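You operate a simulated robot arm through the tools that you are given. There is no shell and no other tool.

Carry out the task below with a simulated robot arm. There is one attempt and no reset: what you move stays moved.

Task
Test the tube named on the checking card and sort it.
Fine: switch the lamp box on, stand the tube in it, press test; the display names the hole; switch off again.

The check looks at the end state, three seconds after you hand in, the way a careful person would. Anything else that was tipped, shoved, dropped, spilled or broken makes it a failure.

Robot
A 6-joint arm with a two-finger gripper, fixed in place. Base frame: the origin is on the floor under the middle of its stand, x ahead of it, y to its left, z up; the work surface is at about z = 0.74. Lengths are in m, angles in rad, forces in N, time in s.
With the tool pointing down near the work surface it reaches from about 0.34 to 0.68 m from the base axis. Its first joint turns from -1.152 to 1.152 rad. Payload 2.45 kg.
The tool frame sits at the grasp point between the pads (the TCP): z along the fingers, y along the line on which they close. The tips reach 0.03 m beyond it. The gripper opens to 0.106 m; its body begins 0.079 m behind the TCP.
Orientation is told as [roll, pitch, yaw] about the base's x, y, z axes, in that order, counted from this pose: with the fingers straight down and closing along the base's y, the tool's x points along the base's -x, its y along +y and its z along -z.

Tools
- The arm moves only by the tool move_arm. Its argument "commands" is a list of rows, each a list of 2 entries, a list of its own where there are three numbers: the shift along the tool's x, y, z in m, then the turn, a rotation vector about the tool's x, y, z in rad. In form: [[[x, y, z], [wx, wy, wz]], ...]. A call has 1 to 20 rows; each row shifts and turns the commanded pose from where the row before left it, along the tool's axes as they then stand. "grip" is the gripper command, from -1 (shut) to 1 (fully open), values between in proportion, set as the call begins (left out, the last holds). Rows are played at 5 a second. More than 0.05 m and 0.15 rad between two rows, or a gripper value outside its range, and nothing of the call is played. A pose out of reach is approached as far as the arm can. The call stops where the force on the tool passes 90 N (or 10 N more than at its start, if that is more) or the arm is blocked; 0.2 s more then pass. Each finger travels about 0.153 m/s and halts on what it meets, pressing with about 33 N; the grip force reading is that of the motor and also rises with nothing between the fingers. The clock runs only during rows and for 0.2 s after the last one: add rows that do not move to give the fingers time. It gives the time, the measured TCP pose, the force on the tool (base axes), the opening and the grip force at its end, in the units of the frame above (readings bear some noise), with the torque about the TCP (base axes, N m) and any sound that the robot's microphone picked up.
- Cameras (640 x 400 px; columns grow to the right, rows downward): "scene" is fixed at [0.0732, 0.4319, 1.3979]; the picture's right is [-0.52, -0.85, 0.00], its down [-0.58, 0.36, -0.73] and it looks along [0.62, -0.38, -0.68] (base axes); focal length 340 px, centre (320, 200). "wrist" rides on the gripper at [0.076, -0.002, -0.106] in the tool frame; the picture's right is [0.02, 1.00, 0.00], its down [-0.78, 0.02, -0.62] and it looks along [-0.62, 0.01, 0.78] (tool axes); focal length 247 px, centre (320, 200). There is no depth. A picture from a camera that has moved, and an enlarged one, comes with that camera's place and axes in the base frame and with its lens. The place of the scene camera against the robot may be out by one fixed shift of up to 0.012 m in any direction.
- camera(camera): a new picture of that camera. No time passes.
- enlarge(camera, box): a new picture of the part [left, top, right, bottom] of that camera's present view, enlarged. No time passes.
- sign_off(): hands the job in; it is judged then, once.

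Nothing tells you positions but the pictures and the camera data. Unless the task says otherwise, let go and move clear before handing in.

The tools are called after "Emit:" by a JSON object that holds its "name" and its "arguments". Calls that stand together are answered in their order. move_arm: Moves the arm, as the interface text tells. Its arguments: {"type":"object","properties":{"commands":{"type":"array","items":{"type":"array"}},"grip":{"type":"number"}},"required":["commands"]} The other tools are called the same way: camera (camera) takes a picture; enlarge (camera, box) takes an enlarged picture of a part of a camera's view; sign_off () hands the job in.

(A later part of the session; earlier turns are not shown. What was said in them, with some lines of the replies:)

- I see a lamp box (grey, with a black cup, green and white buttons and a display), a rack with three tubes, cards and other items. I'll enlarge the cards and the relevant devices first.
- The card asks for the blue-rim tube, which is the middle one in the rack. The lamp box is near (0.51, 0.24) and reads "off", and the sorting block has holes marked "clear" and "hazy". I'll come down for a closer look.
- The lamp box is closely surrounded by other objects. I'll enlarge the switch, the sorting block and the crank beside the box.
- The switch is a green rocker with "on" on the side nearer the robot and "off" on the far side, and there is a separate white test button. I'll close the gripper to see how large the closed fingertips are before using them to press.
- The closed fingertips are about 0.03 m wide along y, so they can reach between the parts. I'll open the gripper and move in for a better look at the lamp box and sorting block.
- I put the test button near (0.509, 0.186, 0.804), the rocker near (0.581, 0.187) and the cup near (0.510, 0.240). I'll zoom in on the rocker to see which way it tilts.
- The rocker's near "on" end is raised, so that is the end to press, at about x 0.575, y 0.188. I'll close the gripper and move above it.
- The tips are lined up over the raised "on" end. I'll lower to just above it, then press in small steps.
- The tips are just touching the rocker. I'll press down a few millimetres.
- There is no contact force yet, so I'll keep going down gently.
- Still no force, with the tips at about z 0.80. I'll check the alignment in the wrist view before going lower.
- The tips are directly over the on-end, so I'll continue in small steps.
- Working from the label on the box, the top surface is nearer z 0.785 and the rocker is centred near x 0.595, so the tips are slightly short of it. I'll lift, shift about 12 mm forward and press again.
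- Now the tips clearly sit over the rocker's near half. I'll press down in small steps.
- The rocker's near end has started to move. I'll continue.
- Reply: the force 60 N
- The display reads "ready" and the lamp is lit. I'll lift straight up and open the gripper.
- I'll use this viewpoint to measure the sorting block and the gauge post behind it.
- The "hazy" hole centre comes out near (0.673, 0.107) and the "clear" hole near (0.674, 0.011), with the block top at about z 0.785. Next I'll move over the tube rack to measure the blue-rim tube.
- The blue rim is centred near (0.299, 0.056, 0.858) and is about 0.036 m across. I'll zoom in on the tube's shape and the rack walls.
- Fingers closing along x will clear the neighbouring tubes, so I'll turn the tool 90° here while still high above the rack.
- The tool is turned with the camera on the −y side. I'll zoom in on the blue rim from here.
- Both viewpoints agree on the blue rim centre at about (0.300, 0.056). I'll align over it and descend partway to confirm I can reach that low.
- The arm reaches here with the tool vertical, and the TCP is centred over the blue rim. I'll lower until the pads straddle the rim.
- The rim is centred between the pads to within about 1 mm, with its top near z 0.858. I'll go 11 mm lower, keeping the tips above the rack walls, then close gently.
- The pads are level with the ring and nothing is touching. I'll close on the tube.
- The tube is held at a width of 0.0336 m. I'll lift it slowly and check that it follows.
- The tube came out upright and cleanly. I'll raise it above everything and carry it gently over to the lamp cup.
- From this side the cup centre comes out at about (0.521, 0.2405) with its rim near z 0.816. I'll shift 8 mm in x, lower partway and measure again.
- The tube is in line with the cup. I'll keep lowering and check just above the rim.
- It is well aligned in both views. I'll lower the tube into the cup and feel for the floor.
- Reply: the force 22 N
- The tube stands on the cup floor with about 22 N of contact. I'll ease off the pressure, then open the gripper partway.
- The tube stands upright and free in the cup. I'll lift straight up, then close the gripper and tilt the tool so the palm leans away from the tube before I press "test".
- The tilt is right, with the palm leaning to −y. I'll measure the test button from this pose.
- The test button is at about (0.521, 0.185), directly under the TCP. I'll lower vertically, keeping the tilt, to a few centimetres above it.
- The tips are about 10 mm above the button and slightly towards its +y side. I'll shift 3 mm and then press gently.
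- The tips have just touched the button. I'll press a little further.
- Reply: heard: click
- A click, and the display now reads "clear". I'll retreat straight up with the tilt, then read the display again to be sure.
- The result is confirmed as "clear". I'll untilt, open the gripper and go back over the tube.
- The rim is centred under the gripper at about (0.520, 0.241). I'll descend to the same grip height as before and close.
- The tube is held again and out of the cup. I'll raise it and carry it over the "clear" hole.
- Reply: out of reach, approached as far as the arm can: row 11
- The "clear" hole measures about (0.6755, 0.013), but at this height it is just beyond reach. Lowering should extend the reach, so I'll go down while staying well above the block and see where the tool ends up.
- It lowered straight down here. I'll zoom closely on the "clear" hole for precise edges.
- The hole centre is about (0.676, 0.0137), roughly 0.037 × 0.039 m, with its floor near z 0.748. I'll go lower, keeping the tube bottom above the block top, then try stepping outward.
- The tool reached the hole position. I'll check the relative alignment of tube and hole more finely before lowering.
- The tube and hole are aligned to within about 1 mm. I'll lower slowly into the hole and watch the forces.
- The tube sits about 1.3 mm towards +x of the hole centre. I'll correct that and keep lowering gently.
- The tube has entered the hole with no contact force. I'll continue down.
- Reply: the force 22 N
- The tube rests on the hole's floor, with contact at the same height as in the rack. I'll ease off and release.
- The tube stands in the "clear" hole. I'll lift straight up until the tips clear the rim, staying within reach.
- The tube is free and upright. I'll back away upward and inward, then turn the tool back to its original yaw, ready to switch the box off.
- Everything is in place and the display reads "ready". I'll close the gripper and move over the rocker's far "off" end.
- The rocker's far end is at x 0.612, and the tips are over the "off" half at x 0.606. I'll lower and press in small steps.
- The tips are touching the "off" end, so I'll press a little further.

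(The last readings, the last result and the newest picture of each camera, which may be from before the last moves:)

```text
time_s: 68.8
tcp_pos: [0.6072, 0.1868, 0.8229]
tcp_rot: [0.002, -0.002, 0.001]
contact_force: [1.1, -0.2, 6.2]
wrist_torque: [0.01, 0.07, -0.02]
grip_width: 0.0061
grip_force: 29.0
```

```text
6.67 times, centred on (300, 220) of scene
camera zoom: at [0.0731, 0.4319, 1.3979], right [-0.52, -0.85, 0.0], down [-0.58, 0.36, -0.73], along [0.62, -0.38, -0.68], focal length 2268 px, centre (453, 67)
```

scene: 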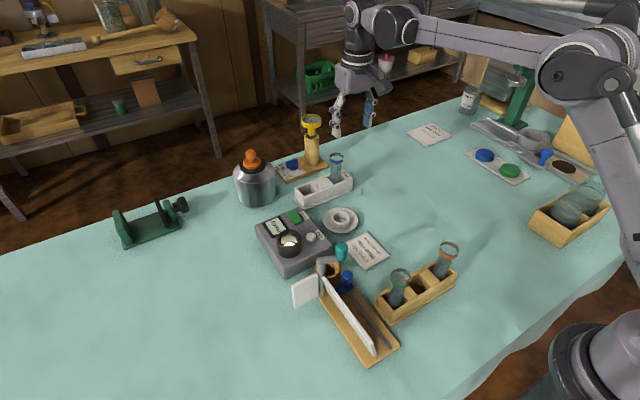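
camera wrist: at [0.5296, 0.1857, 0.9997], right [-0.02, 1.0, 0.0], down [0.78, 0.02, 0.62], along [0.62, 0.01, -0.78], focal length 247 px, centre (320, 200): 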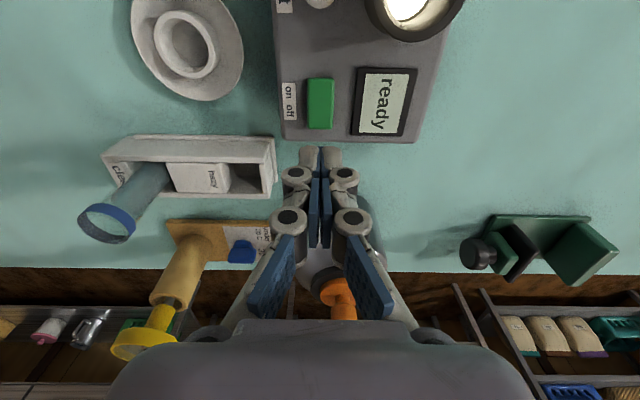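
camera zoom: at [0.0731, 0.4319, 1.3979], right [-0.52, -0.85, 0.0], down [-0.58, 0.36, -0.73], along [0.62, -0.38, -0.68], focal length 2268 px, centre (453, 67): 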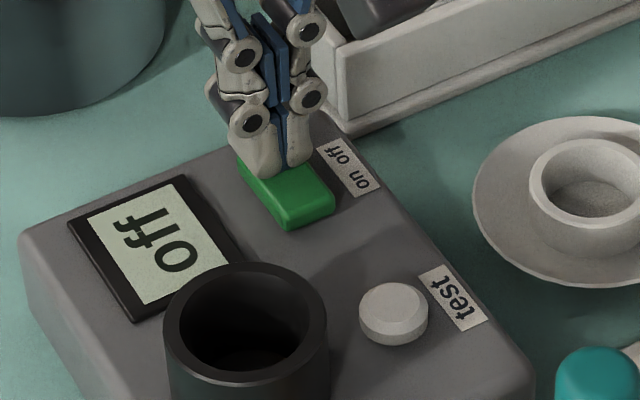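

The display reads "off" and the lamp is dark. I'll lift straight up and move clear, then check the whole scene.

Emit:
{"name": "move_arm", "arguments": {"commands": [[[0, 0, -0.01], [0, 0, 0]], [[0, 0, -0.04], [0, 0, 0]], [[0, 0, -0.045], [0, 0, 0]], [[0, 0, -0.045], [0, 0, 0]], [[0.04, 0, -0.025], [0, 0, 0]], [[0.045, 0, -0.02], [0, 0, 0]], [[0.045, 0, -0.02], [0, 0, 0]], [[0.045, 0, 0], [0, 0, 0]], [[0, 0, 0], [0, 0, 0]]]}}

Emit:
{"name": "camera", "arguments": {"camera": "scene"}}

Emit:
{"name": "camera", "arguments": {"camera": "wrist"}}

Emit:
{"name": "enlarge", "arguments": {"camera": "scene", "box": [240, 120, 480, 330]}}

Emit:
{"name": "enlarge", "arguments": {"camera": "scene", "box": [285, 140, 365, 215]}}

```text
time_s: 70.8
tcp_pos: [0.4333, 0.1862, 1.0284]
tcp_rot: [-0.002, 0.0, 0.0]
contact_force: [0.0, 0.5, -0.1]
wrist_torque: [0.01, 0.0, -0.04]
grip_width: 0.0001
grip_force: 28.6
```

```text
taken
```

scene: 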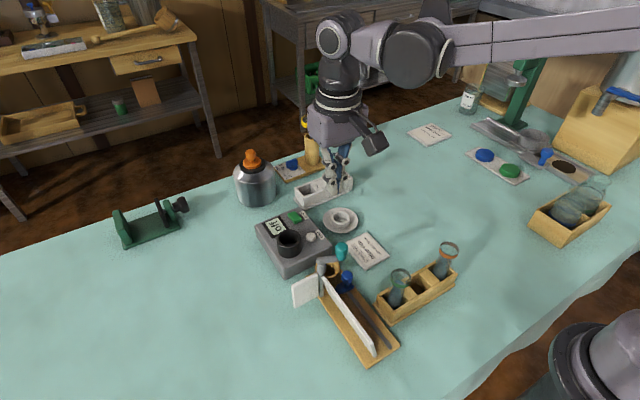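

```text
taken
camera wrist: at [0.356, 0.1838, 1.1342], right [-0.02, 1.0, 0.0], down [0.78, 0.02, 0.62], along [0.62, 0.01, -0.78], focal length 247 px, centre (320, 200)
```

wrist: 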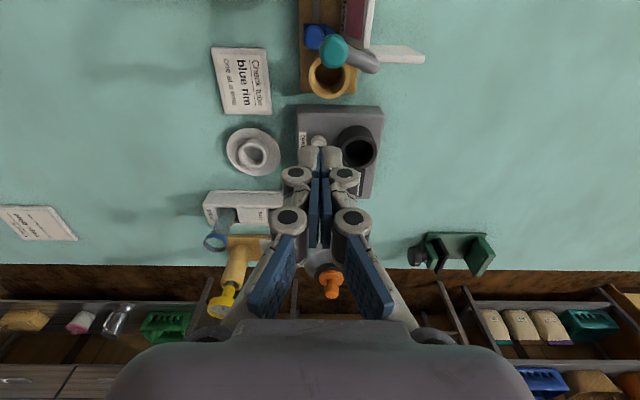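

```text
1.90 times, centred on (360, 225) of scene
camera zoom: at [0.0731, 0.4319, 1.3979], right [-0.52, -0.85, 0.0], down [-0.58, 0.36, -0.73], along [0.62, -0.38, -0.68], focal length 648 px, centre (244, 152)
```

zoom: 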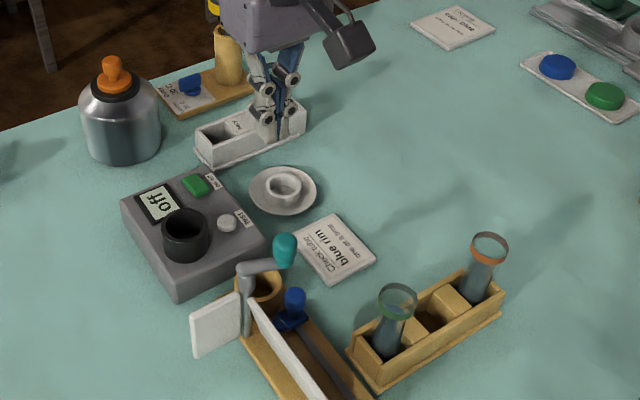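

```text
5.33 times, centred on (325, 178) of scene
camera zoom: at [0.0731, 0.4319, 1.3979], right [-0.52, -0.85, 0.0], down [-0.58, 0.36, -0.73], along [0.62, -0.38, -0.68], focal length 1814 px, centre (293, 320)
```

zoom: 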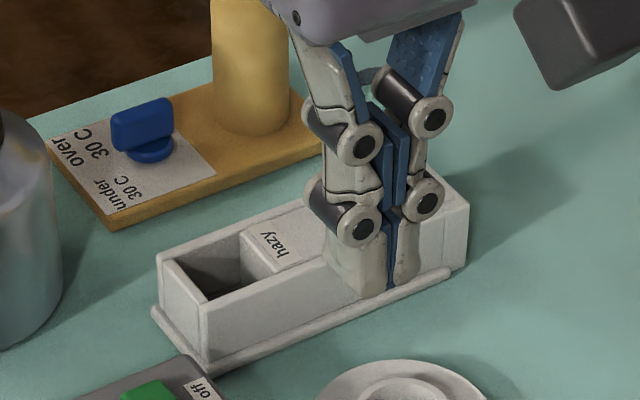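

The box is off and the neighbouring items look undisturbed, but the gripper hides the sorted tube. I'll move further clear and take a final look at it.

Emit:
{"name": "move_arm", "arguments": {"commands": [[[0.03, 0.02, -0.03], [0, 0, 0]], [[0.03, 0.02, -0.03], [0, 0, 0]], [[0.03, 0.01, -0.03], [0, 0, 0]], [[0, 0, -0.03], [0, 0, 0]], [[0, 0, 0], [0, 0, 0]], [[0, 0, 0], [0, 0, 0]]]}}

Emit:
{"name": "camera", "arguments": {"camera": "scene"}}

Emit:
{"name": "camera", "arguments": {"camera": "wrist"}}

Emit:
{"name": "enlarge", "arguments": {"camera": "wrist", "box": [180, 130, 300, 260]}}

Emit:
{"name": "enlarge", "arguments": {"camera": "scene", "box": [285, 140, 365, 215]}}

```text
time_s: 72.2
tcp_pos: [0.3417, 0.2351, 1.1461]
tcp_rot: [0.002, 0.001, 0.0]
contact_force: [-0.3, -0.2, 0.0]
wrist_torque: [0.03, -0.01, 0.02]
grip_width: 0.0
grip_force: 28.5
```

```text
taken
```

scene: 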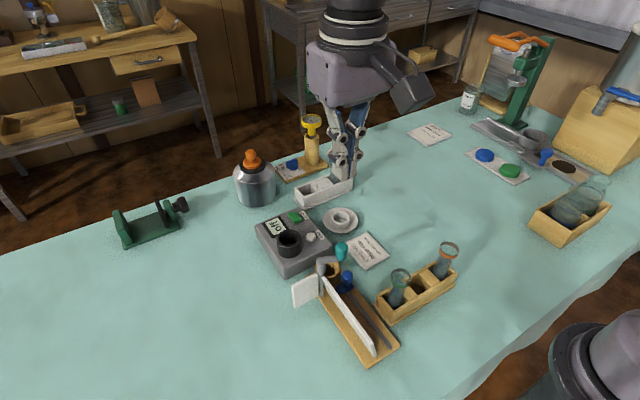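

```text
taken
camera wrist: at [0.2653, 0.2335, 1.253], right [-0.02, 1.0, 0.0], down [0.78, 0.02, 0.62], along [0.62, 0.01, -0.78], focal length 247 px, centre (320, 200)
```

wrist: 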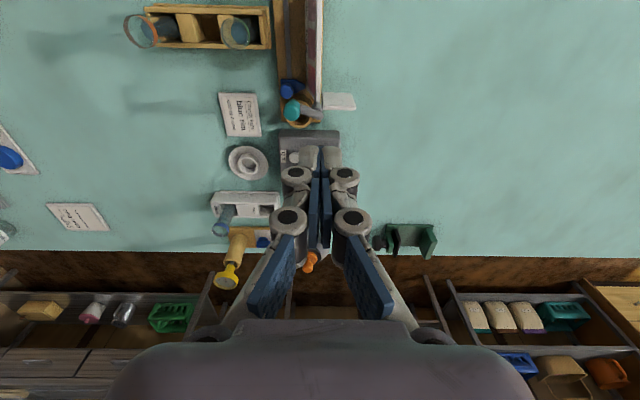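

```text
3.08 times, centred on (240, 195) of wrist
camera zoom: at [0.2653, 0.2335, 1.253], right [-0.02, 1.0, 0.0], down [0.78, 0.02, 0.62], along [0.62, 0.01, -0.78], focal length 760 px, centre (566, 215)
```

zoom: 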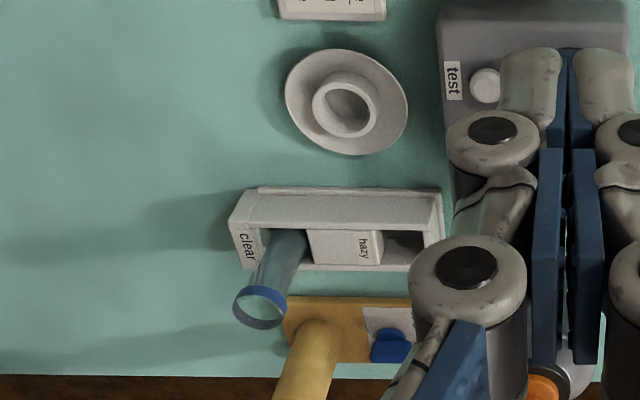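

```text
5.33 times, centred on (325, 178) of scene
camera zoom: at [0.0732, 0.4319, 1.3979], right [-0.52, -0.85, 0.0], down [-0.58, 0.36, -0.73], along [0.62, -0.38, -0.68], focal length 1814 px, centre (293, 320)
```

zoom: 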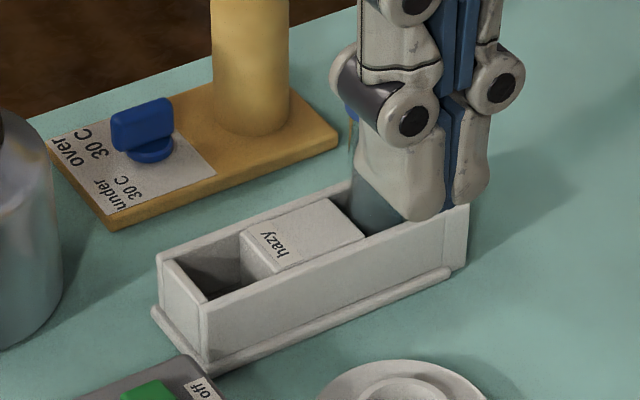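

The blue-rim tube stands upright in the "clear" hole. The lamp box is off, the other items look undisturbed and the arm is clear, so I'm handing in.

Emit:
{"name": "sign_off", "arguments": {}}

```text
The job is handed in.
```

The blue-rim tube named on the card tested as "clear" and now stands upright in the "clear" hole of the sorting block. I switched the lamp box off again, and its display reads "off".

In the last pictures the other two tubes and everything else on the table looked undisturbed. The gripper is empty and clear of the work area. The job is handed in, and no result of the check has come back to me.
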